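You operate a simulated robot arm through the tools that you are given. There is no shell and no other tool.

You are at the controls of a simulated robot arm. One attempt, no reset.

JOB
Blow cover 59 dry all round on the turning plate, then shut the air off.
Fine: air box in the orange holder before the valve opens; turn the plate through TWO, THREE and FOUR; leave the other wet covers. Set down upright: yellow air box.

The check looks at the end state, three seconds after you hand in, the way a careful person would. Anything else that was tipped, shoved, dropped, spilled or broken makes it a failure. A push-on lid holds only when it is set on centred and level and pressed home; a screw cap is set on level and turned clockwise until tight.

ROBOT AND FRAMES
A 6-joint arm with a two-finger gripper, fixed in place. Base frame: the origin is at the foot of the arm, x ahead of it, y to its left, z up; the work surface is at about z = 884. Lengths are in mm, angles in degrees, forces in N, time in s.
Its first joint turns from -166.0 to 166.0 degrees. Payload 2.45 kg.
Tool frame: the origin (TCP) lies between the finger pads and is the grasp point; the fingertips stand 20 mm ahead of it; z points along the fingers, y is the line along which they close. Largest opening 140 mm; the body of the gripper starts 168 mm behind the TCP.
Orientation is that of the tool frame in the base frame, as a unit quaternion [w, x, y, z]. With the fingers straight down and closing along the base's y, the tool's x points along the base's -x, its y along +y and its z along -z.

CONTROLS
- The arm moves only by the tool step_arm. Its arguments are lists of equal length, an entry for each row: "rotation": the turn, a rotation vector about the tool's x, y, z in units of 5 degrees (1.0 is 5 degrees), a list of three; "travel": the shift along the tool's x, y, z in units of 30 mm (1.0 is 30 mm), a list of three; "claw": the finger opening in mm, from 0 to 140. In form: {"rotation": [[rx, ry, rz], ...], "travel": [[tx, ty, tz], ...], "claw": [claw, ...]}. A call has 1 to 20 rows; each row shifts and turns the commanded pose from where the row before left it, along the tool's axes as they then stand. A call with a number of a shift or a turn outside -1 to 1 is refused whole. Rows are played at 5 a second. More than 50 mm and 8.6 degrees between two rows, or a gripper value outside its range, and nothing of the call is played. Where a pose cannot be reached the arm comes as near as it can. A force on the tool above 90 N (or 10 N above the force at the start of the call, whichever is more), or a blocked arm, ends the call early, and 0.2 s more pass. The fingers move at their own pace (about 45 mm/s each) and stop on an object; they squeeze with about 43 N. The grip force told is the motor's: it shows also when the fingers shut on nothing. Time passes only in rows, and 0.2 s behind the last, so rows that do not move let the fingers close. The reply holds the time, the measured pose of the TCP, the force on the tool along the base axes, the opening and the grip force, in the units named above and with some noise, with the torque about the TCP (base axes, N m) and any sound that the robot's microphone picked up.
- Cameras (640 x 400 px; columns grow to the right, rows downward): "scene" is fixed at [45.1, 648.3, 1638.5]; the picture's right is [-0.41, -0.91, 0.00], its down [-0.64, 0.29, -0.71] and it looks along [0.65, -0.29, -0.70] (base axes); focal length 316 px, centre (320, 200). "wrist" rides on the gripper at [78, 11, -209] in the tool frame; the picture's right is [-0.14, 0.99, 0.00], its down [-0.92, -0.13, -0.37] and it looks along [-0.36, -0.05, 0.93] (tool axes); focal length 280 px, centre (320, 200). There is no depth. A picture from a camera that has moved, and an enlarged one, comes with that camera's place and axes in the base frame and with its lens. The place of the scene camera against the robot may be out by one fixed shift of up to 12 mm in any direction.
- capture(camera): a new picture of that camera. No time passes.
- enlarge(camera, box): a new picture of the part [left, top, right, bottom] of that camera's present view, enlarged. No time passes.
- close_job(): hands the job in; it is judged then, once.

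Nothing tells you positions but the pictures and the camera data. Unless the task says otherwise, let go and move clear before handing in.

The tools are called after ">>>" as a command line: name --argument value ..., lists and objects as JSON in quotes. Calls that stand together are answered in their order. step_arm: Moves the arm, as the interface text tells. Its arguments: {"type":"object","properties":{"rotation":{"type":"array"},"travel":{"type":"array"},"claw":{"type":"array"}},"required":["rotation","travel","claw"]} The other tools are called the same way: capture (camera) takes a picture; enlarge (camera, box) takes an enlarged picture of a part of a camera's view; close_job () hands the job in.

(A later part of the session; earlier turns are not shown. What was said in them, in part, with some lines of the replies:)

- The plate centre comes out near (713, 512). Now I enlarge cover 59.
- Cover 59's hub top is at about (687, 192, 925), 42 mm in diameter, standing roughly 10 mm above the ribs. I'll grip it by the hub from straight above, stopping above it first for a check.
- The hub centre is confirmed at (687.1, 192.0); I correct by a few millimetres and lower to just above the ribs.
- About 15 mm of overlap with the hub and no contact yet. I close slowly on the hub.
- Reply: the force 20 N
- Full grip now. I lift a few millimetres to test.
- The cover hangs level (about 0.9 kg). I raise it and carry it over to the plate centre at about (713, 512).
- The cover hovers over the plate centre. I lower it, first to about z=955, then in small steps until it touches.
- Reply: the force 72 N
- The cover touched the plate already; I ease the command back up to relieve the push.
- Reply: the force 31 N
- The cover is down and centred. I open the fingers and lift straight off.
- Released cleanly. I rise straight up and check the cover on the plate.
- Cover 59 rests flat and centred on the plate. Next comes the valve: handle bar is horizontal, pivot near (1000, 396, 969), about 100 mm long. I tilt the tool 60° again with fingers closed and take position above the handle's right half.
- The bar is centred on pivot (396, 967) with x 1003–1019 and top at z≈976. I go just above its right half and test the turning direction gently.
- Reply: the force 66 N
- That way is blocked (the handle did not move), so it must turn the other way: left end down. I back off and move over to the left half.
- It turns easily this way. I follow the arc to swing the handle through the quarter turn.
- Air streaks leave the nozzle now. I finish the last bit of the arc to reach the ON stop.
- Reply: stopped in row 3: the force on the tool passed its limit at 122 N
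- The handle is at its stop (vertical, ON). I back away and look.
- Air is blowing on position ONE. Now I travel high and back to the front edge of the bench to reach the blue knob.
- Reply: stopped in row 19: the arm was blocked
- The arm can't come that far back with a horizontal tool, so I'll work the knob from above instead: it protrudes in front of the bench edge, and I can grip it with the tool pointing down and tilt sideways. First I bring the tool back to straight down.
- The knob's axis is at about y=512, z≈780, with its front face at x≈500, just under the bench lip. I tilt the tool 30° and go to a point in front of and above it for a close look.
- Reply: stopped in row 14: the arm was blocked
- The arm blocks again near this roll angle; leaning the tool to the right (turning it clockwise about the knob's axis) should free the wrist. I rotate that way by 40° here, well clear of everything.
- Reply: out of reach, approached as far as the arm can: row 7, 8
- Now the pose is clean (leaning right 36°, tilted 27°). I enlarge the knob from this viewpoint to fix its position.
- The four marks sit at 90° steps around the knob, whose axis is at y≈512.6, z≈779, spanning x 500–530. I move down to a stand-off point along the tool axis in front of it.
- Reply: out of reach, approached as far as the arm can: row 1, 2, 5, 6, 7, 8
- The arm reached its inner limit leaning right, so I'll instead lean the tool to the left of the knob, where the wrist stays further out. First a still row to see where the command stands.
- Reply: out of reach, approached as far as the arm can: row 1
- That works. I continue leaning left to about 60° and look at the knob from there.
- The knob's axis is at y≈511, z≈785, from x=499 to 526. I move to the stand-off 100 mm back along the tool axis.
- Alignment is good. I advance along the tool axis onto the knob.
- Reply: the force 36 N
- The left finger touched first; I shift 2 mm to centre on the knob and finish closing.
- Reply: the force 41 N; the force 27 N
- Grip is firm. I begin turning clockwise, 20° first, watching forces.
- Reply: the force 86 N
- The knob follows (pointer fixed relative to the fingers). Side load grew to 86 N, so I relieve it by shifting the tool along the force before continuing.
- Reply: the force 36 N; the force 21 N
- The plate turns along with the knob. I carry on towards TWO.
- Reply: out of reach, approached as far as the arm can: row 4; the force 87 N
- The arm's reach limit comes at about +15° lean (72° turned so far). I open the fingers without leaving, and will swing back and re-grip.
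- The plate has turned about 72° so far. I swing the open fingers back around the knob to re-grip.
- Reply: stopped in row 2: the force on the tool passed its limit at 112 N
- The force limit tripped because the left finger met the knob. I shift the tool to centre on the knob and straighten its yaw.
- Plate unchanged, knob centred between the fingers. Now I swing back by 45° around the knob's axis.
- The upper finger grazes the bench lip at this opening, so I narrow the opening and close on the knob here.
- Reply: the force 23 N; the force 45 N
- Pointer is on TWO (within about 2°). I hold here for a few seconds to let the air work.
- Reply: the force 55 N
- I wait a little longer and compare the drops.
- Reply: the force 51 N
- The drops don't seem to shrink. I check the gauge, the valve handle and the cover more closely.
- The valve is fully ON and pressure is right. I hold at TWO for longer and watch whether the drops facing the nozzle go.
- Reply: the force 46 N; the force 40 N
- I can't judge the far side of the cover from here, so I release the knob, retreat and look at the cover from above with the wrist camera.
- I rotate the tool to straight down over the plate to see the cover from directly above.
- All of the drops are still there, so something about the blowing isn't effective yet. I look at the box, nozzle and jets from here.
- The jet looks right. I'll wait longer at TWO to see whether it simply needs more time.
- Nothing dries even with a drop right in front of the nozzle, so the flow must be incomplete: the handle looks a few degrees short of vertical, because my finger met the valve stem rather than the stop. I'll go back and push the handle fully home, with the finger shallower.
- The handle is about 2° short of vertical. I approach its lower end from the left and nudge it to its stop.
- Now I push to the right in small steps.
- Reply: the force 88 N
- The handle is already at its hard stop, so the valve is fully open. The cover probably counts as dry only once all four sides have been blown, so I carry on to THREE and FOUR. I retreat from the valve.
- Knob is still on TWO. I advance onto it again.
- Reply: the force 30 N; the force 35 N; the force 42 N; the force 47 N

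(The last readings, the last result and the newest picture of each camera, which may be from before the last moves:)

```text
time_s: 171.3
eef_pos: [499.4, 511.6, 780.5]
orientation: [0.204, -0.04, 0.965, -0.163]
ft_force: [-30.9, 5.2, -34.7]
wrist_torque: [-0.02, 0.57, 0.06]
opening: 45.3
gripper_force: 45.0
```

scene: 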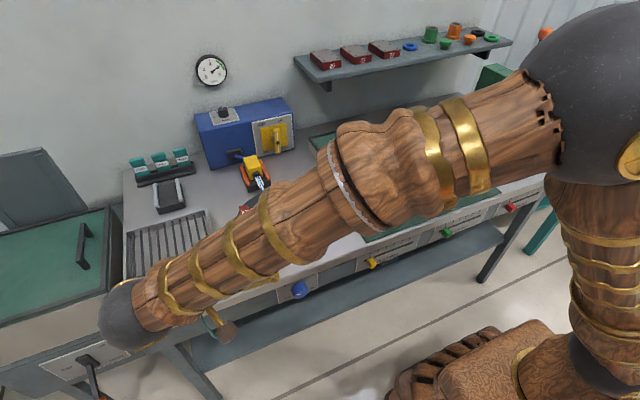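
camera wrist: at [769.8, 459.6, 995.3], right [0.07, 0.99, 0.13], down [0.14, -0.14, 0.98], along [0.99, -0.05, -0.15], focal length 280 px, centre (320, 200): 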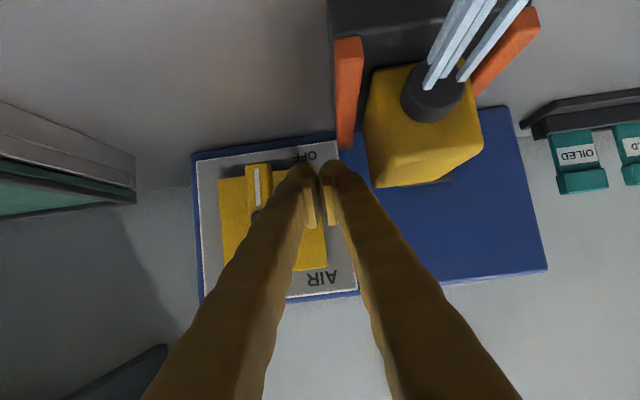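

>>> step_arm --rotation '[[0, 0, 0], [-0.914, 0, 0.407], [-0.914, 0, 0.407], [-0.914, 0, 0.407], [-0.914, 0, 0.407], [0, 0, 0]]' --travel '[[0.068, 0.019, 0.028], [0, 0, 0], [0, 0, 0], [0, 0, 0], [0, 0, 0], [0, 0, 0]]' --claw '[20, 20, 20, 20, 20, 20]'

>>> enlarge --camera "wrist" --box '[220, 130, 420, 290]'

>>> enlarge --camera "scene" --box '[220, 150, 340, 260]'

```text
time_s: 172.7
eef_pos: [499.4, 509.7, 781.6]
orientation: [0.209, -0.002, 0.978, 0.006]
ft_force: [-1.4, -8.7, 21.1]
wrist_torque: [-0.03, -0.02, -0.06]
opening: 45.1
gripper_force: 45.1
```

```text
2.50 times, centred on (320, 210) of wrist
camera zoom: at [343.7, 518.3, 942.3], right [0.12, 0.99, 0.07], down [0.69, -0.13, 0.71], along [0.71, -0.04, -0.7], focal length 701 px, centre (320, 175)
```

zoom: 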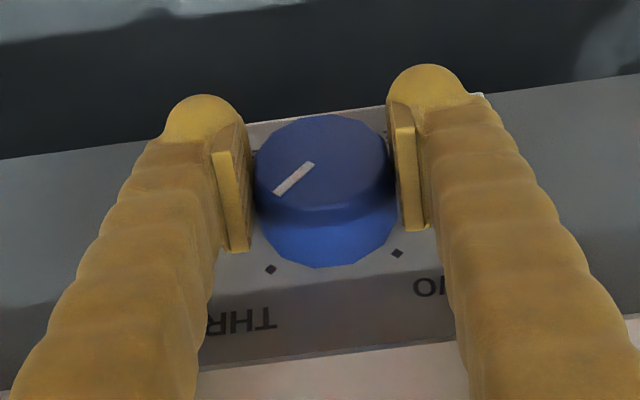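

```text
3.64 times, centred on (280, 205) of scene
camera zoom: at [45.1, 648.3, 1638.5], right [-0.41, -0.91, 0.0], down [-0.64, 0.29, -0.71], along [0.65, -0.29, -0.7], focal length 1148 px, centre (466, 182)
```

zoom: 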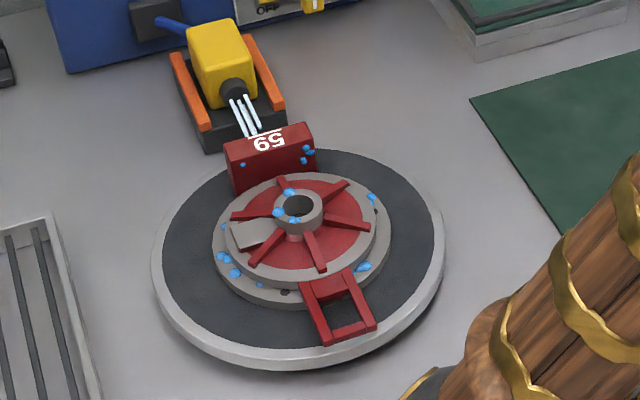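

The pointer is already near THREE (it advanced slightly in the grip). I open the fingers and check where it settles.

>>> step_arm --rotation '[[0, 0, 0], [0, 0, 0], [0, 0, 0]]' --travel '[[0, 0, 0], [0, 0, 0], [0, 0, 0]]' --claw '[50, 58, 60]'

>>> enlarge --camera "wrist" --box '[220, 130, 420, 290]'

>>> enlarge --camera "scene" --box '[220, 150, 340, 260]'

```text
time_s: 173.5
eef_pos: [499.2, 512.2, 780.3]
orientation: [0.207, -0.003, 0.978, 0.005]
ft_force: [0.3, 0.2, 0.5]
wrist_torque: [-0.01, 0.02, 0.04]
opening: 59.9
gripper_force: 0.1
```

```text
2.50 times, centred on (320, 210) of wrist
camera zoom: at [343.2, 518.5, 941.7], right [0.12, 0.99, 0.07], down [0.69, -0.13, 0.71], along [0.71, -0.04, -0.7], focal length 701 px, centre (320, 175)
```

zoom: 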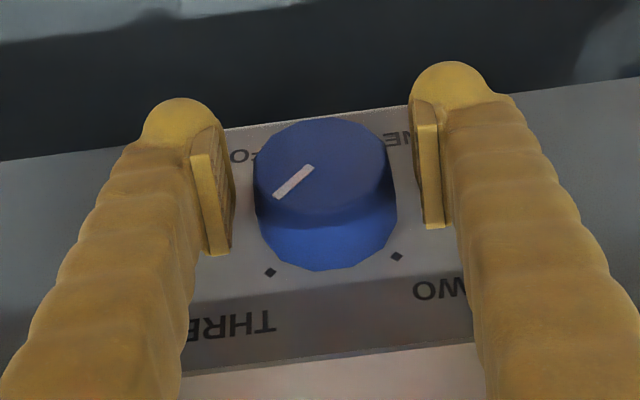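

```text
3.64 times, centred on (280, 205) of scene
camera zoom: at [45.1, 648.3, 1638.5], right [-0.41, -0.91, 0.0], down [-0.64, 0.29, -0.71], along [0.65, -0.29, -0.7], focal length 1148 px, centre (466, 182)
```

zoom: 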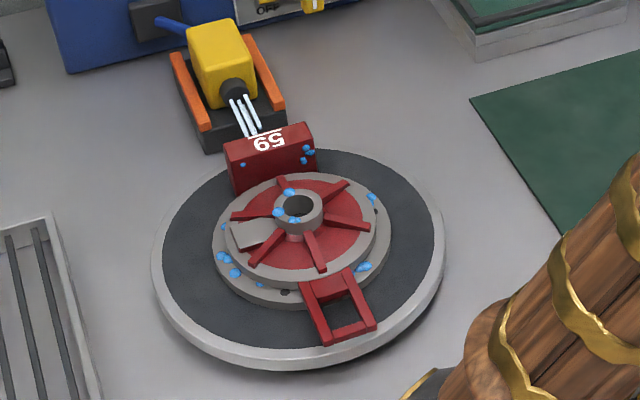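

The pointer is at THREE within a few degrees and holds. While the air blows on this side, I swing the open fingers back around the knob.

>>> step_arm --rotation '[[0.914, 0, -0.407], [0.914, 0, -0.407], [0.914, 0, -0.407], [0.914, 0, -0.407], [0.914, 0, -0.407], [0.914, 0, -0.407], [0, 0, 0]]' --travel '[[0, 0, -0.05], [0, 0, 0], [0, 0, 0], [0, 0, 0], [0, 0, 0], [0, 0, 0], [0, 0, 0]]' --claw '[60, 60, 60, 60, 60, 60, 60]'

>>> enlarge --camera "wrist" --box '[220, 130, 420, 290]'

>>> enlarge --camera "scene" --box '[220, 150, 340, 260]'

```text
time_s: 175.1
eef_pos: [497.2, 509.6, 781.0]
orientation: [0.201, -0.057, 0.946, -0.248]
ft_force: [0.1, -0.6, 0.0]
wrist_torque: [0.01, 0.0, 0.01]
opening: 60.1
gripper_force: 0.1
```

```text
2.50 times, centred on (320, 210) of wrist
camera zoom: at [341.1, 597.1, 916.1], right [0.12, 0.89, -0.44], down [0.69, 0.24, 0.68], along [0.71, -0.38, -0.59], focal length 701 px, centre (320, 175)
```

zoom: 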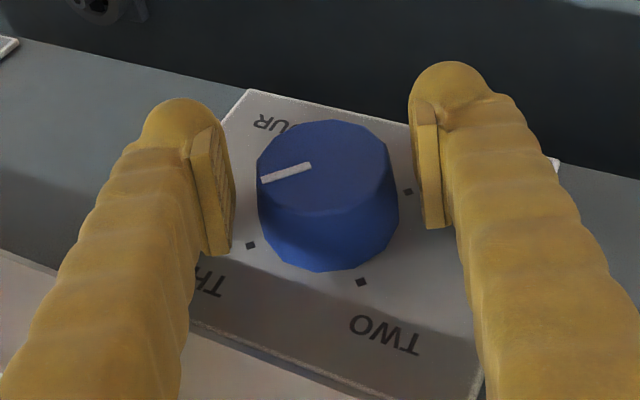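

```text
3.64 times, centred on (280, 205) of scene
camera zoom: at [45.1, 648.3, 1638.5], right [-0.41, -0.91, 0.0], down [-0.64, 0.29, -0.71], along [0.65, -0.29, -0.7], focal length 1148 px, centre (466, 182)
```

zoom: 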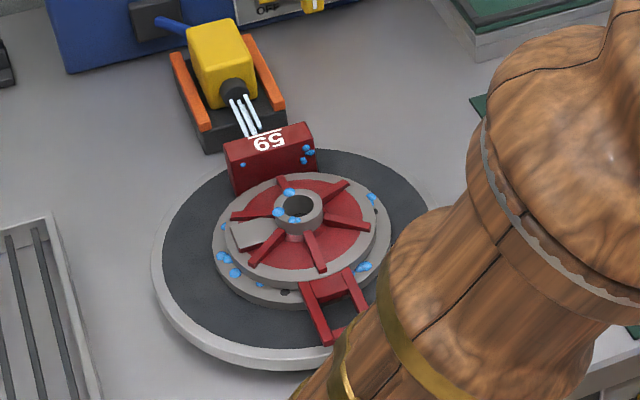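

The pointer is about 4° past THREE. I grip, nudge it back 4° and hold there.

>>> step_arm --rotation '[[0, 0, 0], [0, 0, 0], [0, 0, 0], [0, 0, 0], [0, 0, 0]]' --travel '[[0, 0.04, 0.05], [0, 0, 0], [0, 0, 0], [0, 0, 0], [0, 0, 0]]' --claw '[54, 48, 42, 20, 20]'

>>> enlarge --camera "wrist" --box '[220, 130, 420, 290]'

```text
time_s: 176.3
eef_pos: [497.0, 509.3, 780.3]
orientation: [0.201, -0.056, 0.946, -0.249]
ft_force: [0.9, -17.7, 7.6]
wrist_torque: [-0.01, -0.14, -0.22]
opening: 45.5
gripper_force: 39.3
```

```text
2.50 times, centred on (320, 210) of wrist
camera zoom: at [342.5, 596.7, 914.1], right [0.12, 0.89, -0.44], down [0.69, 0.24, 0.68], along [0.71, -0.38, -0.59], focal length 701 px, centre (320, 175)
```

zoom: 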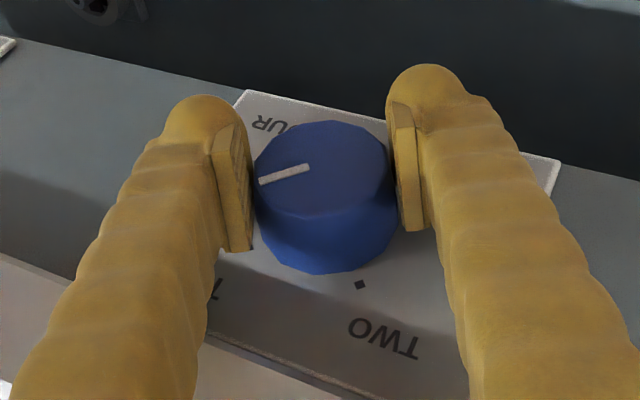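

>>> step_arm --rotation '[[0.5, 0, -0.22], [0, 0, 0], [0, 0, 0], [0, 0, 0], [0, 0, 0], [0, 0, 0], [0, 0, 0], [0, 0, 0], [0, 0, 0], [0, 0, 0], [0, 0, 0], [0, 0, 0], [0, 0, 0], [0, 0, 0], [0, 0, 0], [0, 0, 0], [0, 0, 0], [0, 0, 0]]' --travel '[[0, 0, 0], [0, 0, 0], [0, 0, 0], [0, 0, 0], [0, 0, 0], [0, 0, 0], [0, 0, 0], [0, 0, 0], [0, 0, 0], [0, 0, 0], [0, 0, 0], [0, 0, 0], [0, 0, 0], [0, 0, 0], [0, 0, 0], [0, 0, 0], [0, 0, 0], [0, 0, 0]]' --claw '[20, 20, 20, 20, 20, 20, 20, 20, 20, 20, 20, 20, 20, 20, 20, 20, 54, 60]'

>>> enlarge --camera "wrist" --box '[220, 130, 420, 290]'

>>> enlarge --camera "scene" --box '[230, 180, 310, 240]'

```text
time_s: 180.1
eef_pos: [498.3, 511.3, 779.5]
orientation: [0.199, -0.061, 0.94, -0.27]
ft_force: [-0.6, 0.1, 0.7]
wrist_torque: [0.01, -0.02, 0.04]
opening: 60.3
gripper_force: 0.0
```

```text
2.50 times, centred on (320, 210) of wrist
camera zoom: at [342.6, 603.6, 910.3], right [0.12, 0.87, -0.48], down [0.69, 0.28, 0.67], along [0.71, -0.41, -0.57], focal length 701 px, centre (320, 175)
```

zoom: 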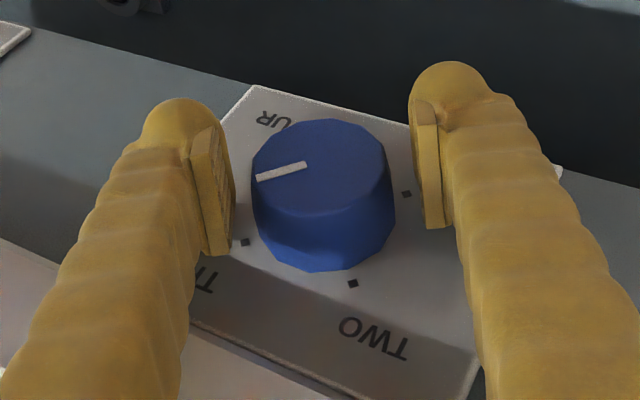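

```text
6.67 times, centred on (270, 210) of scene
camera zoom: at [45.1, 648.3, 1638.5], right [-0.41, -0.91, 0.0], down [-0.64, 0.29, -0.71], along [0.65, -0.29, -0.7], focal length 2104 px, centre (653, 133)
```

zoom: 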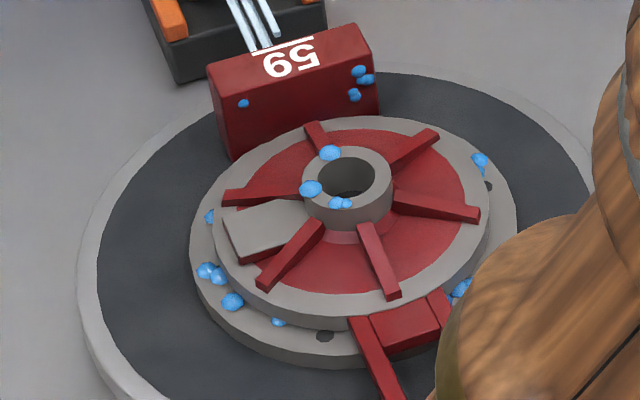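

Pointer on THREE now. I swing the fingers back further for the last quarter turn, while the air keeps blowing.

>>> step_arm --rotation '[[0.914, 0, -0.407], [0.914, 0, -0.407], [0.914, 0, -0.407], [0.914, 0, -0.407], [0.914, 0, -0.407], [0, 0, 0]]' --travel '[[-0.03, 0, -0.04], [0, 0, 0], [0, 0, 0], [0, 0, 0], [0, 0, 0], [0, 0, 0]]' --claw '[60, 60, 59, 58, 57, 57]'

>>> enlarge --camera "wrist" --box '[220, 130, 420, 290]'

```text
time_s: 181.5
eef_pos: [499.8, 511.7, 782.2]
orientation: [0.184, -0.103, 0.859, -0.467]
ft_force: [0.5, 0.5, 1.0]
wrist_torque: [-0.02, -0.03, -0.02]
opening: 56.8
gripper_force: 0.2
```

```text
2.50 times, centred on (320, 210) of wrist
camera zoom: at [341.9, 649.5, 860.3], right [0.12, 0.58, -0.8], down [0.69, 0.53, 0.49], along [0.71, -0.61, -0.34], focal length 701 px, centre (320, 175)
```

zoom: 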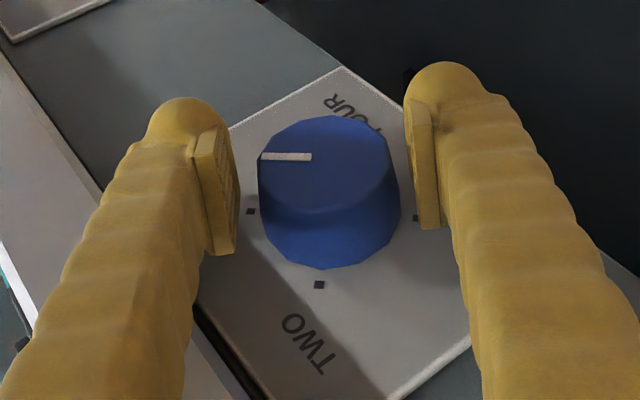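

>>> step_arm --rotation '[[0.914, 0, -0.407], [0.914, 0, -0.407], [0.914, 0, -0.407], [0.914, 0, -0.407], [0, 0, 0], [0, 0, 0], [0, 0, 0], [0, 0, 0], [0, 0, 0]]' --travel '[[0, 0.04, 0], [0, 0, 0], [0, 0, 0], [0, 0, 0], [0, 0.03, 0], [0, 0, 0], [0, 0, 0], [0, 0, 0], [0, 0, 0]]' --claw '[57, 57, 57, 57, 54, 50, 42, 20, 20]'

>>> enlarge --camera "wrist" --box '[220, 130, 420, 290]'

```text
time_s: 183.5
eef_pos: [497.8, 511.0, 780.1]
orientation: [0.164, -0.133, 0.764, -0.609]
ft_force: [-1.1, -9.9, 42.0]
wrist_torque: [-0.08, -0.59, -0.14]
opening: 46.2
gripper_force: 38.6
```

```text
2.50 times, centred on (320, 210) of wrist
camera zoom: at [341.9, 668.4, 806.3], right [0.12, 0.27, -0.95], down [0.69, 0.67, 0.28], along [0.72, -0.69, -0.11], focal length 701 px, centre (320, 175)
```

zoom: 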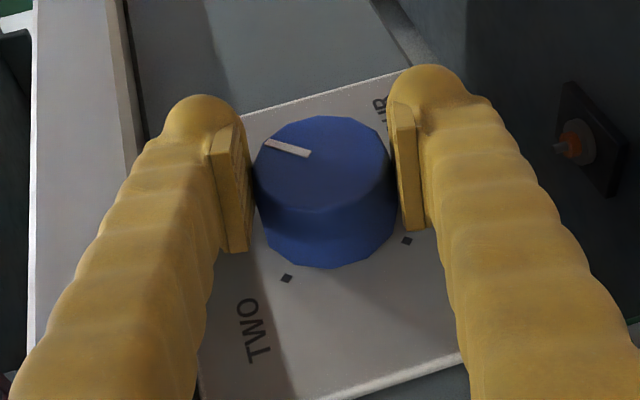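

>>> step_arm --rotation '[[0, 0, 0], [-0.914, 0, 0.407], [-0.914, 0, 0.407], [-0.914, 0, 0.407], [-0.914, 0, 0.407], [0, 0, 0]]' --travel '[[0, -0.04, 0], [0, 0, 0], [0, 0, 0], [0, 0, 0], [0, 0, 0], [0, 0, 0]]' --claw '[20, 20, 20, 20, 20, 20]'

>>> enlarge --camera "wrist" --box '[220, 130, 420, 290]'

```text
time_s: 184.9
eef_pos: [497.5, 511.3, 780.4]
orientation: [0.182, -0.101, 0.859, -0.468]
ft_force: [-1.0, -27.7, 39.6]
wrist_torque: [-0.04, -0.66, -0.5]
opening: 45.6
gripper_force: 45.1
```

```text
2.50 times, centred on (320, 210) of wrist
camera zoom: at [342.1, 650.2, 859.5], right [0.12, 0.58, -0.8], down [0.69, 0.53, 0.49], along [0.71, -0.61, -0.34], focal length 701 px, centre (320, 175)
```

zoom: 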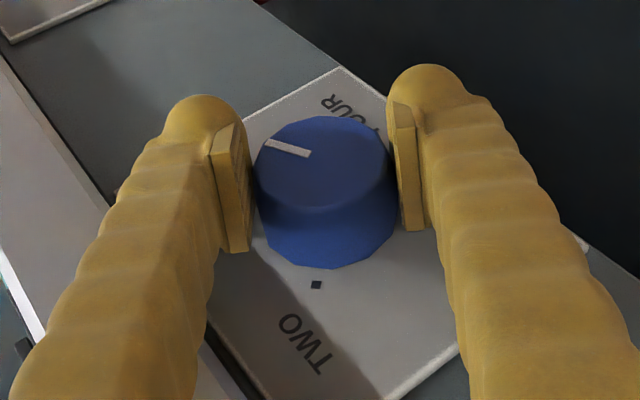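

>>> step_arm --rotation '[[0, 0, 0], [-0.914, 0, 0.407], [-0.914, 0, 0.407], [-0.914, 0, 0.407], [-0.914, 0, 0.407], [0, 0, 0]]' --travel '[[0, -0.07, 0], [0, 0, 0], [0, 0, 0], [0, 0, 0], [0, 0, 0], [0, 0, 0]]' --claw '[20, 20, 20, 20, 20, 20]'

>>> enlarge --camera "wrist" --box '[220, 130, 420, 290]'

```text
time_s: 186.3
eef_pos: [496.6, 510.9, 781.1]
orientation: [0.196, -0.069, 0.927, -0.311]
ft_force: [6.9, 16.4, -34.7]
wrist_torque: [0.02, 0.37, -0.05]
opening: 45.6
gripper_force: 45.3
```

```text
2.50 times, centred on (320, 210) of wrist
camera zoom: at [342.4, 614.3, 903.6], right [0.12, 0.82, -0.55], down [0.69, 0.33, 0.64], along [0.71, -0.46, -0.53], focal length 701 px, centre (320, 175)
```

zoom: 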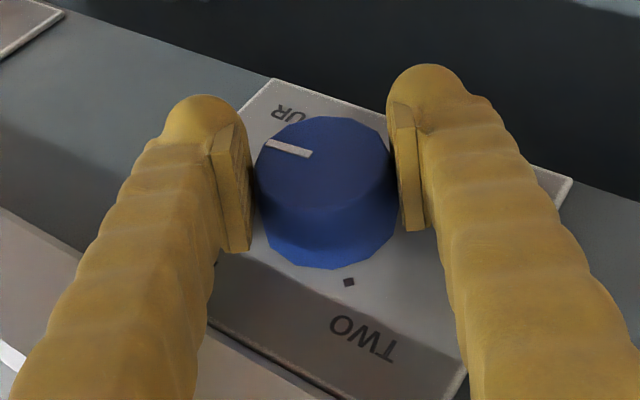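

>>> step_arm --rotation '[[0, 0, 0], [-0.914, 0, 0.407], [-0.914, 0, 0.407], [-0.914, 0, 0.407], [-0.914, 0, 0.407], [0, 0, 0]]' --travel '[[0, 0.05, 0.01], [0, 0, 0], [0, 0, 0], [0, 0, 0], [0, 0, 0], [0, 0, 0]]' --claw '[20, 20, 20, 20, 20, 20]'

>>> enlarge --camera "wrist" --box '[220, 130, 420, 290]'

```text
time_s: 187.7
eef_pos: [499.5, 509.9, 779.7]
orientation: [0.205, -0.033, 0.967, -0.145]
ft_force: [-0.3, -20.3, 5.1]
wrist_torque: [0.02, -0.08, -0.47]
opening: 45.4
gripper_force: 44.8
```

```text
2.50 times, centred on (320, 210) of wrist
camera zoom: at [343.1, 566.9, 931.3], right [0.12, 0.96, -0.24], down [0.69, 0.09, 0.72], along [0.71, -0.25, -0.66], focal length 701 px, centre (320, 175)
```

zoom: 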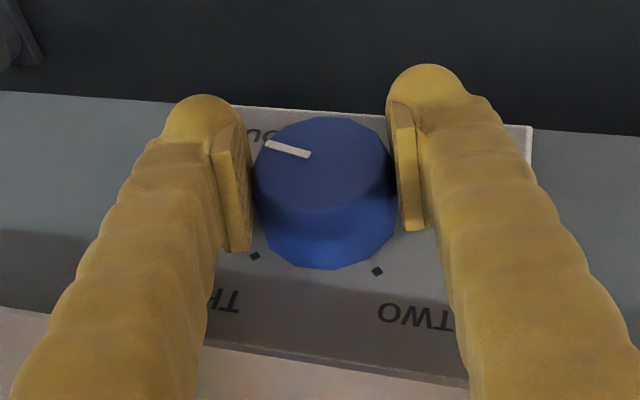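

>>> step_arm --rotation '[[-0.914, 0, 0.407], [-0.914, 0, 0.407], [-0.914, 0, 0.407], [0, 0, 0]]' --travel '[[0, -0.02, 0], [0, 0, 0], [0, 0, 0], [0, 0, 0]]' --claw '[20, 20, 20, 20]'

>>> enlarge --camera "wrist" --box '[220, 130, 420, 290]'

>>> enlarge --camera "scene" --box '[220, 150, 340, 260]'

```text
time_s: 188.7
eef_pos: [498.4, 510.5, 781.3]
orientation: [0.206, -0.008, 0.978, -0.018]
ft_force: [11.1, -15.4, -13.3]
wrist_torque: [0.0, 0.27, -0.24]
opening: 45.5
gripper_force: 45.3
```

```text
2.50 times, centred on (320, 210) of wrist
camera zoom: at [343.3, 526.0, 941.2], right [0.12, 0.99, 0.02], down [0.69, -0.1, 0.71], along [0.71, -0.07, -0.7], focal length 701 px, centre (320, 175)
```

zoom: 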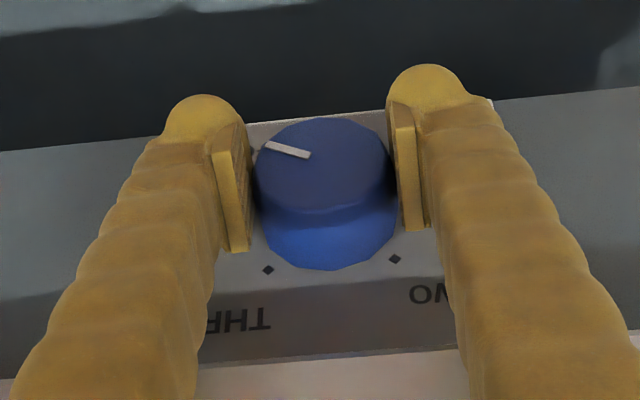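

```text
3.64 times, centred on (280, 205) of scene
camera zoom: at [45.1, 648.3, 1638.5], right [-0.41, -0.91, 0.0], down [-0.64, 0.29, -0.71], along [0.65, -0.29, -0.7], focal length 1148 px, centre (466, 182)
```

zoom: 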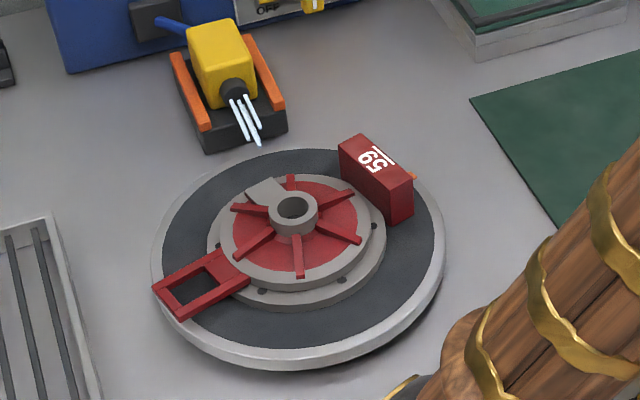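

All the drops have vanished: the cover is dry now that the fourth side is being blown. I bring the knob the rest of the way onto FOUR.

>>> step_arm --rotation '[[-0.914, 0, 0.407], [-0.914, 0, 0.407], [-0.548, 0, 0.244], [0, 0, 0]]' --travel '[[0, 0, 0], [0, 0, 0], [0, 0, 0], [0, 0, 0]]' --claw '[20, 20, 20, 20]'

>>> enlarge --camera "wrist" --box '[220, 130, 420, 290]'

>>> enlarge --camera "scene" --box '[220, 150, 340, 260]'

```text
time_s: 189.7
eef_pos: [497.2, 509.2, 780.9]
orientation: [0.204, 0.016, 0.974, 0.093]
ft_force: [-4.1, -50.6, -20.2]
wrist_torque: [0.05, 0.69, -0.79]
opening: 45.6
gripper_force: 45.4
```

```text
2.50 times, centred on (320, 210) of wrist
camera zoom: at [343.5, 490.1, 941.0], right [0.12, 0.96, 0.24], down [0.7, -0.25, 0.67], along [0.71, 0.09, -0.7], focal length 701 px, centre (320, 175)
```

zoom: 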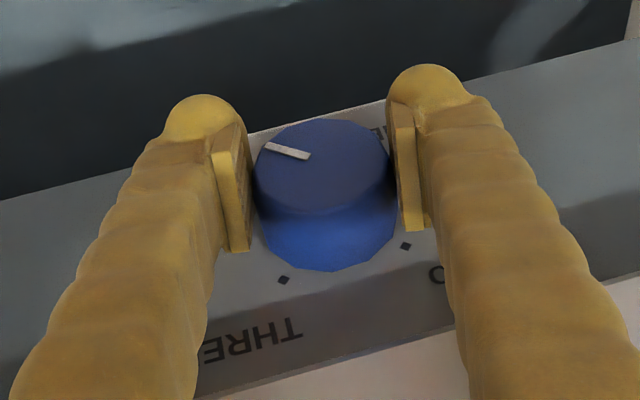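

```text
3.64 times, centred on (280, 205) of scene
camera zoom: at [45.1, 648.3, 1638.5], right [-0.41, -0.91, 0.0], down [-0.64, 0.29, -0.71], along [0.65, -0.29, -0.7], focal length 1148 px, centre (466, 182)
```

zoom: 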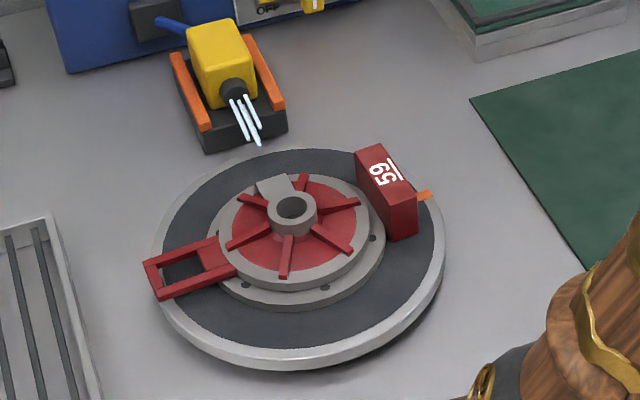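

Nearly on FOUR; a last 3.5° with side load relieved, and then a short dwell.

>>> step_arm --rotation '[[0, 0, 0], [-0.64, 0, 0.285], [0, 0, 0], [0, 0, 0], [0, 0, 0], [0, 0, 0], [0, 0, 0], [0, 0, 0], [0, 0, 0], [0, 0, 0], [0, 0, 0], [0, 0, 0], [0, 0, 0], [0, 0, 0], [0, 0, 0], [0, 0, 0], [0, 0, 0], [0, 0, 0], [0, 0, 0], [0, 0, 0]]' --travel '[[0, -0.05, 0], [0, 0, 0], [0, 0, 0], [0, 0, 0], [0, 0, 0], [0, 0, 0], [0, 0, 0], [0, 0, 0], [0, 0, 0], [0, 0, 0], [0, 0, 0], [0, 0, 0], [0, 0, 0], [0, 0, 0], [0, 0, 0], [0, 0, 0], [0, 0, 0], [0, 0, 0], [0, 0, 0], [0, 0, 0]]' --claw '[20, 20, 20, 20, 20, 20, 20, 20, 20, 20, 20, 20, 20, 20, 20, 20, 20, 20, 52, 60]'

>>> enlarge --camera "wrist" --box '[220, 130, 420, 290]'

>>> enlarge --camera "scene" --box '[220, 150, 340, 260]'

```text
time_s: 193.9
eef_pos: [501.9, 511.2, 784.4]
orientation: [0.209, 0.02, 0.971, 0.113]
ft_force: [-21.2, 7.9, 13.1]
wrist_torque: [-0.49, -0.06, -0.58]
opening: 53.5
gripper_force: 0.0
```

```text
2.50 times, centred on (320, 210) of wrist
camera zoom: at [345.9, 485.1, 942.0], right [0.12, 0.95, 0.28], down [0.69, -0.28, 0.67], along [0.71, 0.12, -0.69], focal length 701 px, centre (320, 175)
```

zoom: 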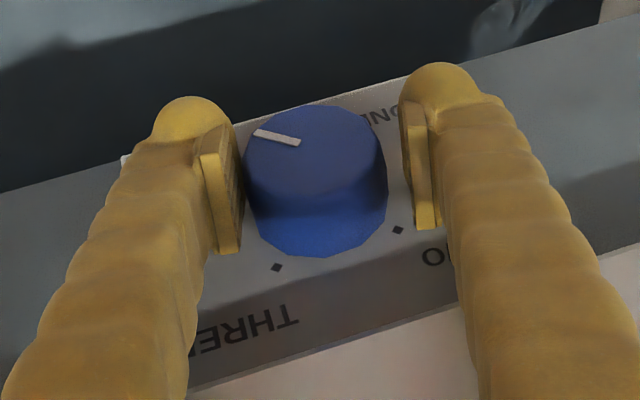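

```text
3.64 times, centred on (280, 205) of scene
camera zoom: at [45.1, 648.3, 1638.5], right [-0.41, -0.91, 0.0], down [-0.64, 0.29, -0.71], along [0.65, -0.29, -0.7], focal length 1148 px, centre (466, 182)
```

zoom: 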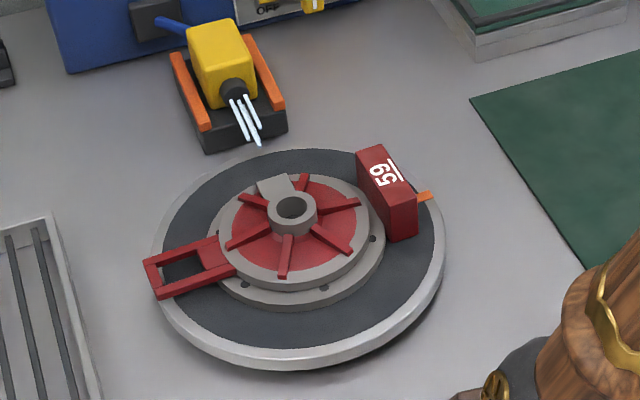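

Pointer sits on FOUR (within about 3°) and the cover stays dry. I open wider, swing back around the knob and then withdraw.

>>> step_arm --rotation '[[0, 0, 0], [0, 0, 0], [0.914, 0, -0.407], [0.914, 0, -0.407], [0, 0, 0]]' --travel '[[0, 0, 0], [0.03, -0.05, 0.02], [0, 0, 0], [0, 0, 0], [0, 0, 0]]' --claw '[64, 66, 66, 66, 66]'

>>> enlarge --camera "wrist" --box '[220, 130, 420, 290]'

```text
time_s: 195.1
eef_pos: [500.8, 508.4, 780.2]
orientation: [0.206, 0.005, 0.978, 0.038]
ft_force: [0.7, 0.8, -0.2]
wrist_torque: [-0.04, -0.01, 0.0]
opening: 65.7
gripper_force: 0.1
```

```text
2.50 times, centred on (320, 210) of wrist
camera zoom: at [344.4, 506.1, 941.3], right [0.12, 0.98, 0.13], down [0.69, -0.18, 0.7], along [0.71, 0.01, -0.7], focal length 701 px, centre (320, 175)
```

zoom: 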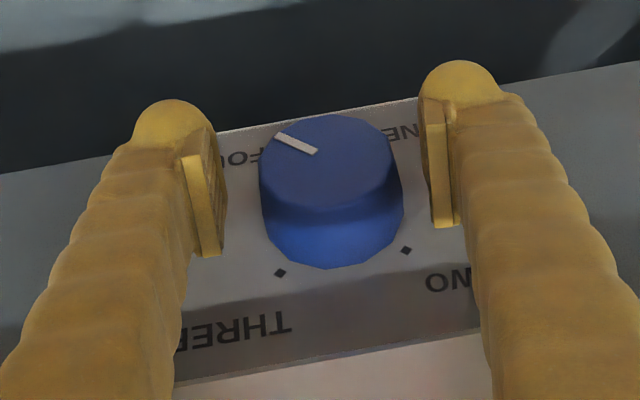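

>>> step_arm --rotation '[[0.914, 0, -0.407], [0.914, 0, -0.407], [0.914, 0, -0.407], [0.914, 0, -0.407], [0.914, 0, -0.407], [0.914, 0, -0.407], [0.914, 0, -0.407], [0.914, 0, -0.407], [0.914, 0, -0.407], [0, 0, 0]]' --travel '[[0.05, 0.07, 0], [0, 0, 0], [0, 0, 0], [0, 0, 0], [0, 0, 0], [0, 0, 0], [0, 0, 0], [0, 0, 0], [0, 0, 0], [0, 0, 0]]' --claw '[66, 66, 66, 66, 66, 66, 66, 66, 66, 66]'

>>> step_arm --rotation '[[0, 0, 0], [0, 0, 0], [0, 0, 0], [0, 0, 0], [0, 0, 0], [0, 0, 0]]' --travel '[[0, 0, -0.5], [0, 0, -0.8], [0, 0, -0.8], [0, 0, -0.8], [0, 0, -0.8], [0, 0, 0]]' --claw '[66, 66, 66, 66, 66, 66]'

>>> enlarge --camera "wrist" --box '[240, 110, 400, 240]'

```text
time_s: 197.3
eef_pos: [496.6, 511.0, 779.1]
orientation: [0.195, -0.077, 0.917, -0.339]
ft_force: [1.7, -0.3, -0.1]
wrist_torque: [0.01, -0.03, 0.01]
opening: 66.0
gripper_force: 0.2
```

```text
time_s: 198.7
eef_pos: [453.0, 577.0, 855.8]
orientation: [0.195, -0.076, 0.917, -0.339]
ft_force: [-0.7, -0.5, 0.3]
wrist_torque: [-0.03, 0.01, 0.0]
opening: 66.0
gripper_force: 0.1
```

```text
3.08 times, centred on (320, 175) of wrist
camera zoom: at [296.5, 687.5, 972.1], right [0.12, 0.79, -0.6], down [0.69, 0.37, 0.62], along [0.71, -0.49, -0.5], focal length 863 px, centre (320, 277)
```

zoom: 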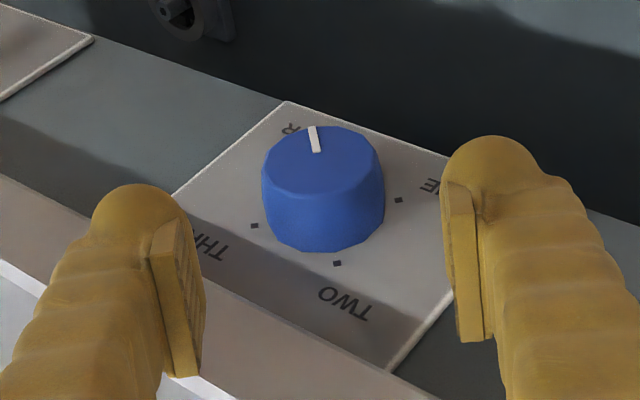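

Pointer is right on FOUR. Now I rise, level the tool and return to the valve to shut the air off.

>>> step_arm --rotation '[[0, 0, 0], [0, 0, 0], [0, 0, 0], [0, 0, 0], [0, 0, 0], [0, 0, 0], [0, 0, 0], [0, 0, 0], [0, 0, 0], [0, 0, 0], [0, 0, 0], [0, 0, 0], [0, 0, 0], [0, 0, 0]]' --travel '[[-0.317, -0.496, -0.715], [-0.317, -0.496, -0.715], [-0.317, -0.496, -0.715], [-0.317, -0.496, -0.715], [-0.317, -0.496, -0.715], [-0.317, -0.496, -0.715], [-0.317, -0.496, -0.715], [-0.317, -0.496, -0.715], [-0.317, -0.496, -0.715], [-0.317, -0.496, -0.715], [-0.76, 0, 0.341], [-0.76, 0, 0.341], [-0.76, 0, 0.341], [0, 0, 0]]' --claw '[66, 66, 66, 66, 66, 66, 66, 66, 66, 66, 66, 66, 66, 66]'

>>> step_arm --rotation '[[-0.914, 0, 0.407], [-0.914, 0, 0.407], [-0.914, 0, 0.407], [-0.914, 0, 0.407], [-0.914, 0, 0.407], [-0.914, 0, 0.407], [-0.914, 0, 0.407], [-0.914, 0, 0.407], [-0.5, 0, 0.22], [0, 0.95, 0], [0, 0.95, 0], [0, 0.95, 0], [0, 0.95, 0], [0, 0.95, 0], [0, 0, 0]]' --travel '[[0, 0, 0], [0, 0, 0], [0, 0, 0], [0, 0, 0], [0, 0, 0], [0, 0, 0], [0, 0, 0], [0, 0, 0], [0, 0, 0], [0, 0, 0], [0, 0, 0], [0, 0, 0], [0, 0, 0], [0, 0, 0], [0, 0, 0]]' --claw '[66, 66, 66, 66, 66, 66, 66, 66, 66, 66, 66, 66, 66, 66, 66]'

>>> capture --camera "wrist"

```text
time_s: 201.7
eef_pos: [525.8, 616.1, 1130.1]
orientation: [0.195, -0.075, 0.917, -0.34]
ft_force: [0.4, 0.1, -0.6]
wrist_torque: [0.01, 0.0, 0.02]
opening: 65.9
gripper_force: 0.0
```

```text
time_s: 204.9
eef_pos: [526.7, 616.4, 1130.7]
orientation: [-0.001, -0.004, 1.0, 0.018]
ft_force: [0.3, -0.3, 0.6]
wrist_torque: [0.0, 0.02, -0.02]
opening: 66.1
gripper_force: 0.2
```

```text
taken
camera wrist: at [448.1, 619.5, 1341.0], right [0.13, 0.99, 0.04], down [0.92, -0.13, 0.36], along [0.37, -0.01, -0.93], focal length 280 px, centre (320, 200)
```

wrist: 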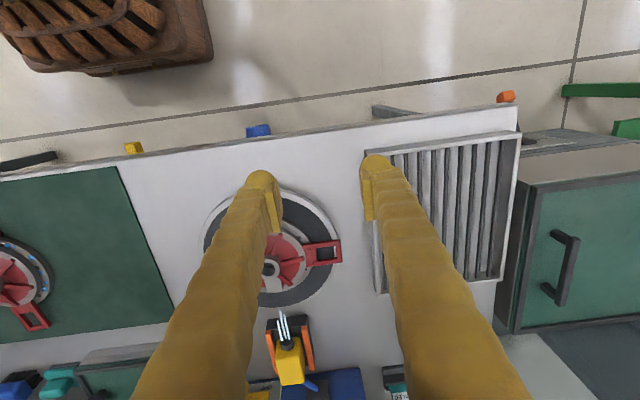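

>>> step_arm --rotation '[[0.41, 0, 0.09], [0, 0, 0], [0, 0, 0], [0, 0, 0], [0, 0, 0], [0, 0, 0], [0, 0, 0], [0, 0, 0], [0, 0, 0], [0, 0, 0], [0, 0, 0], [0, 0, 0], [0, 0, 0]]' --travel '[[-0.814, -0.406, 0.056], [-0.814, -0.406, 0.056], [-0.814, -0.406, 0.056], [-0.814, -0.406, 0.056], [-0.814, -0.406, 0.056], [-0.814, -0.406, 0.056], [-0.814, -0.406, 0.056], [-0.814, -0.406, 0.056], [-0.814, -0.406, 0.056], [-0.814, -0.406, 0.056], [-0.814, -0.406, 0.056], [-0.814, -0.406, 0.056], [0, 0, 0]]' --claw '[66, 66, 66, 66, 66, 66, 66, 66, 66, 66, 66, 66, 66]'

>>> step_arm --rotation '[[0, -1, 0], [0, -1, 0], [0, -1, 0], [0, -1, 0], [0, -1, 0], [0, -1, 0], [0, -1, 0], [0, -1, 0], [0, -1, 0], [0, -1, 0], [0, -1, 0], [0, -1, 0], [0, 0, 0]]' --travel '[[0, 0, 0], [0, 0, 0], [0, 0, 0], [0, 0, 0], [0, 0, 0], [0, 0, 0], [0, 0, 0], [0, 0, 0], [0, 0, 0], [0, 0, 0], [0, 0, 0], [0, 0, 0], [0, 0, 0]]' --claw '[50, 40, 20, 0, 0, 0, 0, 0, 0, 0, 0, 0, 0]'

>>> capture --camera "wrist"

>>> enlarge --camera "scene" --box '[220, 150, 340, 260]'

```text
time_s: 207.7
eef_pos: [821.9, 468.9, 1109.3]
orientation: [0.001, 0.0, 1.0, 0.0]
ft_force: [-0.6, 0.1, 0.9]
wrist_torque: [-0.04, 0.01, 0.01]
opening: 66.0
gripper_force: 0.1
```

```text
time_s: 210.5
eef_pos: [819.3, 470.5, 1108.9]
orientation: [0.5, 0.0, 0.866, 0.0]
ft_force: [-0.8, 0.2, -0.1]
wrist_torque: [0.0, 0.0, -0.01]
opening: 0.0
gripper_force: 29.5
```

```text
taken
camera wrist: at [600.5, 481.5, 1146.8], right [0.07, 0.99, 0.12], down [0.14, -0.13, 0.98], along [0.99, -0.05, -0.15], focal length 280 px, centre (320, 200)
```

wrist: 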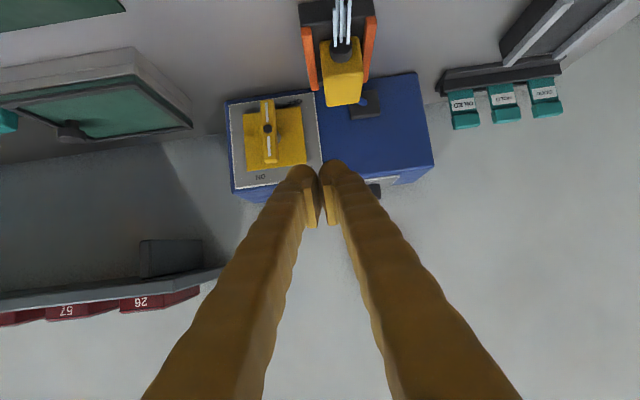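

```text
3.64 times, centred on (280, 205) of scene
camera zoom: at [45.1, 648.3, 1638.5], right [-0.41, -0.91, 0.0], down [-0.64, 0.29, -0.71], along [0.65, -0.29, -0.7], focal length 1148 px, centre (466, 182)
```

zoom: 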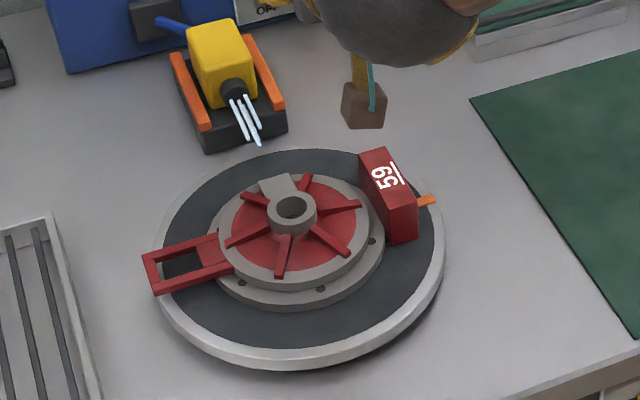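

Cover 59 is dry. I go to the left side of the handle's upper half.

>>> step_arm --rotation '[[0, 0, 0], [0, 0, 0], [0, 0, 0], [0, 0, 0], [0, 0, 0], [0, 0, 0], [0, 0, 0], [0, 0, 0]]' --travel '[[-0.097, -0.071, 0.911], [-0.097, -0.071, 0.911], [-0.097, -0.071, 0.911], [-0.097, -0.071, 0.911], [-0.097, -0.071, 0.911], [-0.097, -0.071, 0.911], [-0.097, -0.071, 0.911], [0, 0, 0]]' --claw '[0, 0, 0, 0, 0, 0, 0, 0]'

>>> capture --camera "wrist"

```text
time_s: 212.3
eef_pos: [996.1, 457.1, 1028.9]
orientation: [0.501, 0.0, 0.865, 0.0]
ft_force: [-0.1, 0.5, -0.1]
wrist_torque: [-0.03, -0.01, -0.04]
opening: 0.0
gripper_force: 29.4
```

```text
taken
camera wrist: at [776.8, 467.6, 1066.9], right [0.07, 0.99, 0.12], down [0.14, -0.13, 0.98], along [0.99, -0.05, -0.15], focal length 280 px, centre (320, 200)
```

wrist: 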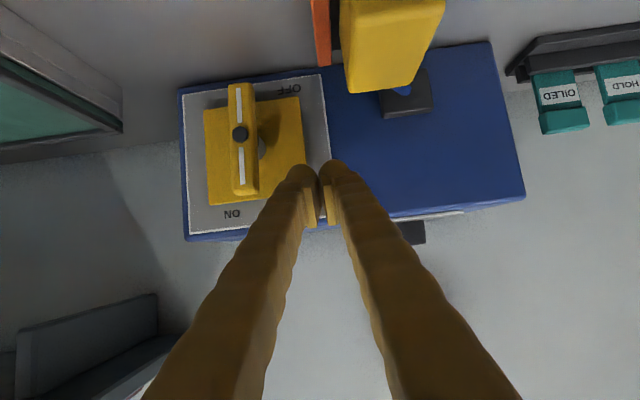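

>>> step_arm --rotation '[[0, 0, 0], [0, 0, 0], [0, 0, 0], [0, 0, 0], [0, 0, 0], [0, 0, 0], [0, 0, 0]]' --travel '[[0, -0.45, 0], [0, -0.45, 0], [0, -0.367, 0], [0.029, -0.3, 0.017], [0.101, -0.283, 0.058], [0.162, -0.24, 0.093], [0, 0, 0]]' --claw '[0, 0, 0, 0, 0, 0, 0]'

>>> capture --camera "wrist"

```text
time_s: 213.9
eef_pos: [994.4, 391.6, 1022.0]
orientation: [0.5, -0.001, 0.866, 0.001]
ft_force: [-4.0, 1.3, 2.0]
wrist_torque: [-0.02, 0.05, -0.07]
opening: 0.1
gripper_force: 29.0
```

```text
taken
camera wrist: at [776.1, 403.5, 1059.5], right [0.07, 0.99, 0.12], down [0.14, -0.13, 0.98], along [0.99, -0.05, -0.15], focal length 280 px, centre (320, 200)
```

wrist: 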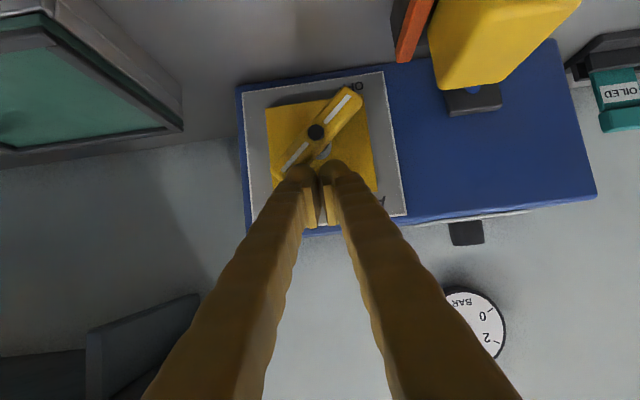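

>>> step_arm --rotation '[[0, 0, 0], [0, 0, 0], [0, 0, 0], [0, 0, 0]]' --travel '[[0.145, -0.2, 0.083], [0.2, -0.2, 0.117], [0.145, -0.2, 0.083], [0, 0, 0]]' --claw '[0, 0, 0, 0]'

>>> capture --camera "wrist"

```text
time_s: 214.9
eef_pos: [995.2, 373.3, 1004.7]
orientation: [0.5, 0.0, 0.866, 0.0]
ft_force: [0.1, 2.3, 0.2]
wrist_torque: [-0.02, 0.02, -0.02]
opening: 0.0
gripper_force: 30.0
```

```text
taken
camera wrist: at [776.3, 384.8, 1042.7], right [0.07, 0.99, 0.12], down [0.14, -0.13, 0.98], along [0.99, -0.05, -0.15], focal length 280 px, centre (320, 200)
```

wrist: 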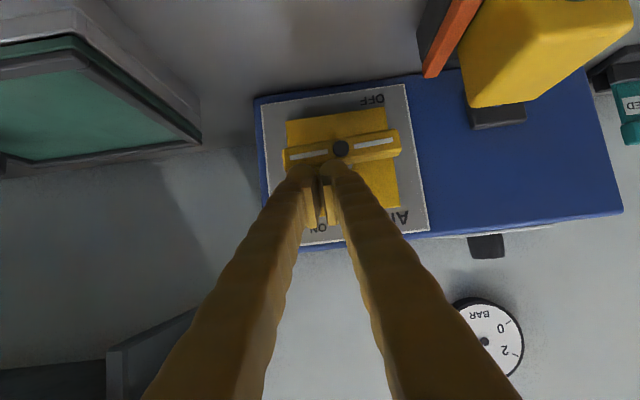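

The handle is almost horizontal. I shift further right and press its right end down to the stop.

>>> step_arm --rotation '[[0, 0, 0], [0, 0, 0], [0, 0, 0], [0, 0, 0], [0, 0, 0], [0, 0, 0]]' --travel '[[-0.2, 0, -0.117], [0, -0.8, 0], [0.15, 0, 0.087], [0.1, 0, 0.058], [0.06, 0, 0.035], [0, 0, 0]]' --claw '[0, 0, 0, 0, 0, 0]'

>>> step_arm --rotation '[[0, 0, 0], [0, 0, 0], [0, 0, 0]]' --travel '[[0.04, 0, 0.023], [0.04, 0, 0.023], [0, 0, 0]]' --claw '[0, 0, 0]'

>>> enlarge --camera "wrist" --box '[240, 60, 440, 240]'

```text
time_s: 216.3
eef_pos: [995.8, 350.6, 1003.0]
orientation: [0.501, 0.001, 0.866, -0.001]
ft_force: [-7.2, -0.3, 13.3]
wrist_torque: [0.11, 0.15, 0.03]
opening: 0.1
gripper_force: 29.6
```

```text
time_s: 217.1
eef_pos: [996.1, 350.0, 1002.9]
orientation: [0.502, 0.001, 0.865, -0.001]
ft_force: [3.4, -3.8, 48.7]
wrist_torque: [0.41, -0.3, -0.09]
opening: 0.0
gripper_force: 29.7
```

```text
2.22 times, centred on (340, 150) of wrist
camera zoom: at [775.8, 361.7, 1039.2], right [0.07, 0.99, 0.12], down [0.14, -0.13, 0.98], along [0.99, -0.05, -0.14], focal length 623 px, centre (276, 311)
```

zoom: 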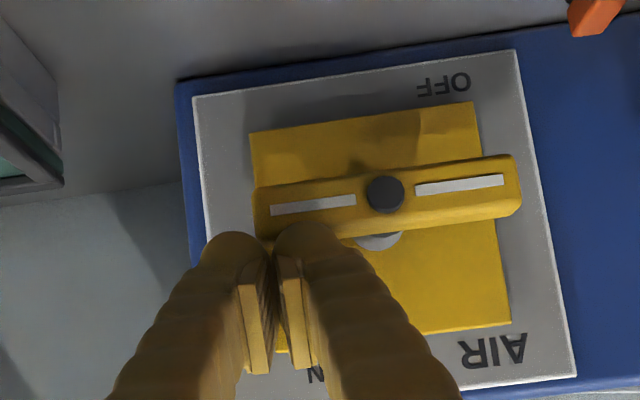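

The handle is at its OFF stop (49 N with no further motion). I lift off, back away and check the jets and handle.

>>> step_arm --rotation '[[0, 0, 0], [0, 0, 0], [0, 0, 0], [0, 0, 0], [0, 0, 0], [0, 0, 0], [0, 0, 0], [0, 0, 0], [0, 0, 0]]' --travel '[[-0.25, 0, -0.15], [-0.4, 0, -0.5], [-0.2, 0, -0.9], [-0.2, 0, -0.9], [-0.2, 0, -0.9], [-0.2, 0, -0.9], [-0.2, 0, -0.9], [-0.2, 0, -0.9], [0, 0, 0]]' --claw '[0, 0, 0, 0, 0, 0, 0, 0, 0]'

>>> capture --camera "wrist"

>>> capture --camera "scene"

>>> enlarge --camera "scene" --box '[200, 100, 340, 250]'

```text
time_s: 219.1
eef_pos: [866.7, 346.8, 1136.4]
orientation: [0.501, 0.0, 0.866, 0.0]
ft_force: [-0.3, -0.5, 0.8]
wrist_torque: [0.01, 0.01, 0.02]
opening: 0.0
gripper_force: 29.4
```

```text
taken
camera wrist: at [646.4, 358.7, 1173.6], right [0.07, 0.99, 0.12], down [0.14, -0.13, 0.98], along [0.99, -0.05, -0.15], focal length 280 px, centre (320, 200)
```

wrist: 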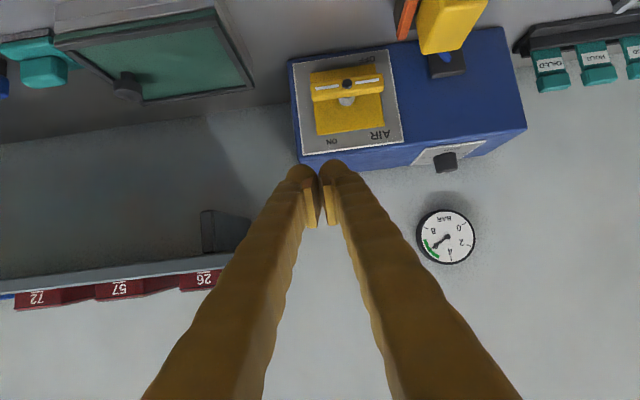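

```text
taken
```

scene: 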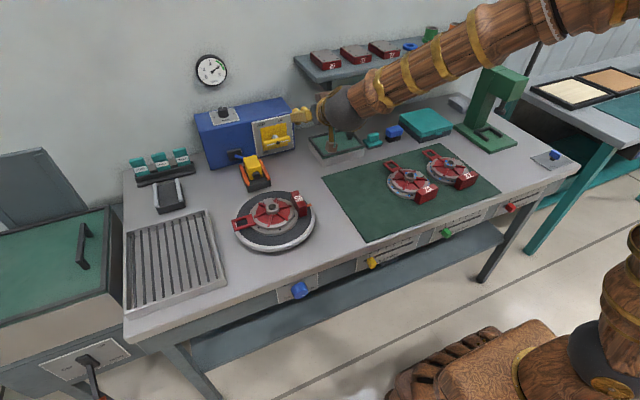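

```text
2.67 times, centred on (270, 175) of scene
camera zoom: at [45.1, 648.3, 1638.5], right [-0.41, -0.91, 0.0], down [-0.64, 0.29, -0.71], along [0.65, -0.29, -0.7], focal length 842 px, centre (453, 267)
```

zoom: 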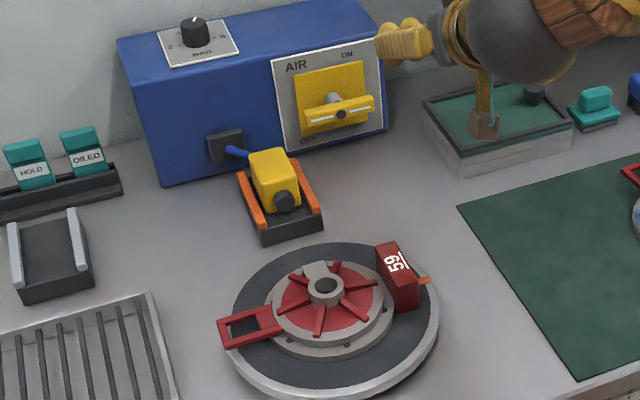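

The jets are gone, the handle is at OFF, the air box stands upright in the orange holder and cover 59 looks dry. One last close check of the covers and knob before handing in.

>>> enlarge --camera "scene" --box '[230, 180, 320, 245]'

>>> enlarge --camera "scene" --box '[370, 130, 490, 205]'

>>> enlarge --camera "scene" --box '[268, 270, 332, 310]'

```text
6.15 times, centred on (275, 212) of scene
camera zoom: at [45.1, 648.3, 1638.5], right [-0.41, -0.91, 0.0], down [-0.64, 0.29, -0.71], along [0.65, -0.29, -0.7], focal length 1942 px, centre (597, 123)
```

zoom: 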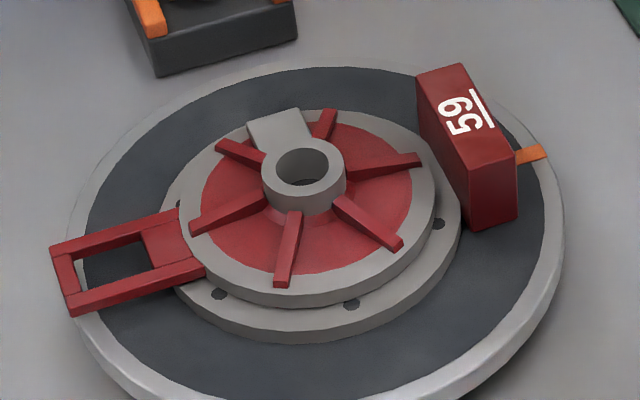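

```text
5.33 times, centred on (430, 168) of scene
camera zoom: at [45.1, 648.3, 1638.5], right [-0.41, -0.91, 0.0], down [-0.64, 0.29, -0.71], along [0.65, -0.29, -0.7], focal length 1683 px, centre (-267, 373)
```

zoom: 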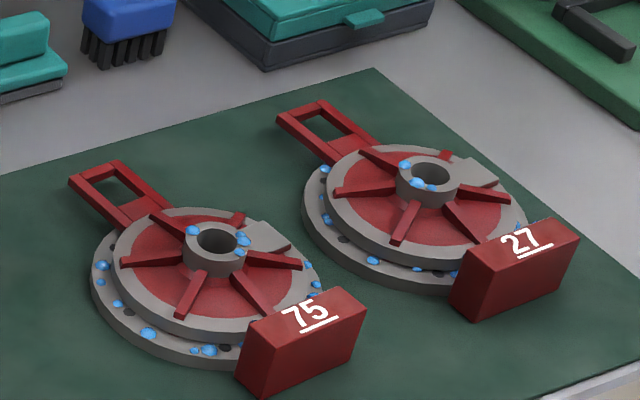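

```text
10.00 times, centred on (300, 290) of scene
camera zoom: at [45.1, 648.3, 1638.5], right [-0.41, -0.91, 0.0], down [-0.64, 0.29, -0.71], along [0.65, -0.29, -0.7], focal length 3156 px, centre (520, -700)
```

zoom: 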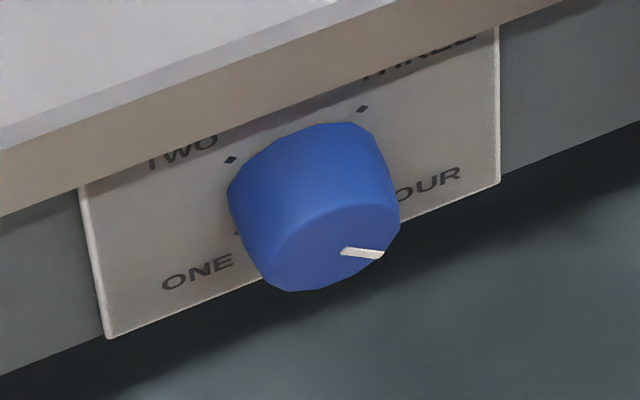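

Cover 59 is dry on the plate, the knob points at FOUR and the air is off. The air box is upright in the orange holder, covers 75 and 27 are untouched, and the arm is clear. I hand the job in.

>>> close_job

```text
The job is handed in.
```

The job is handed in. Cover 59 is dry all round on the turning plate, and the air is off with the handle at its OFF stop.

- **Air box:** I moved the yellow box to the orange holder before opening the valve. It stands upright there, and I did not return it to the grey one.
- **Turning:** With the air on, I turned the plate from ONE through TWO, THREE and FOUR with the blue knob, holding at each position. The knob is left on FOUR. The drops all disappeared together shortly before FOUR, and none showed in the last close-up.
- **Other covers:** 75 and 27 were not touched and are still wet.
- **Hard contacts:** The arm tripped its force limit twice: once against the valve, and once when a finger met the knob. A fingertip also briefly rested on a grey holder rail, and another grazed the underside of the bench edge. I saw nothing shoved, tipped or damaged by any of these.
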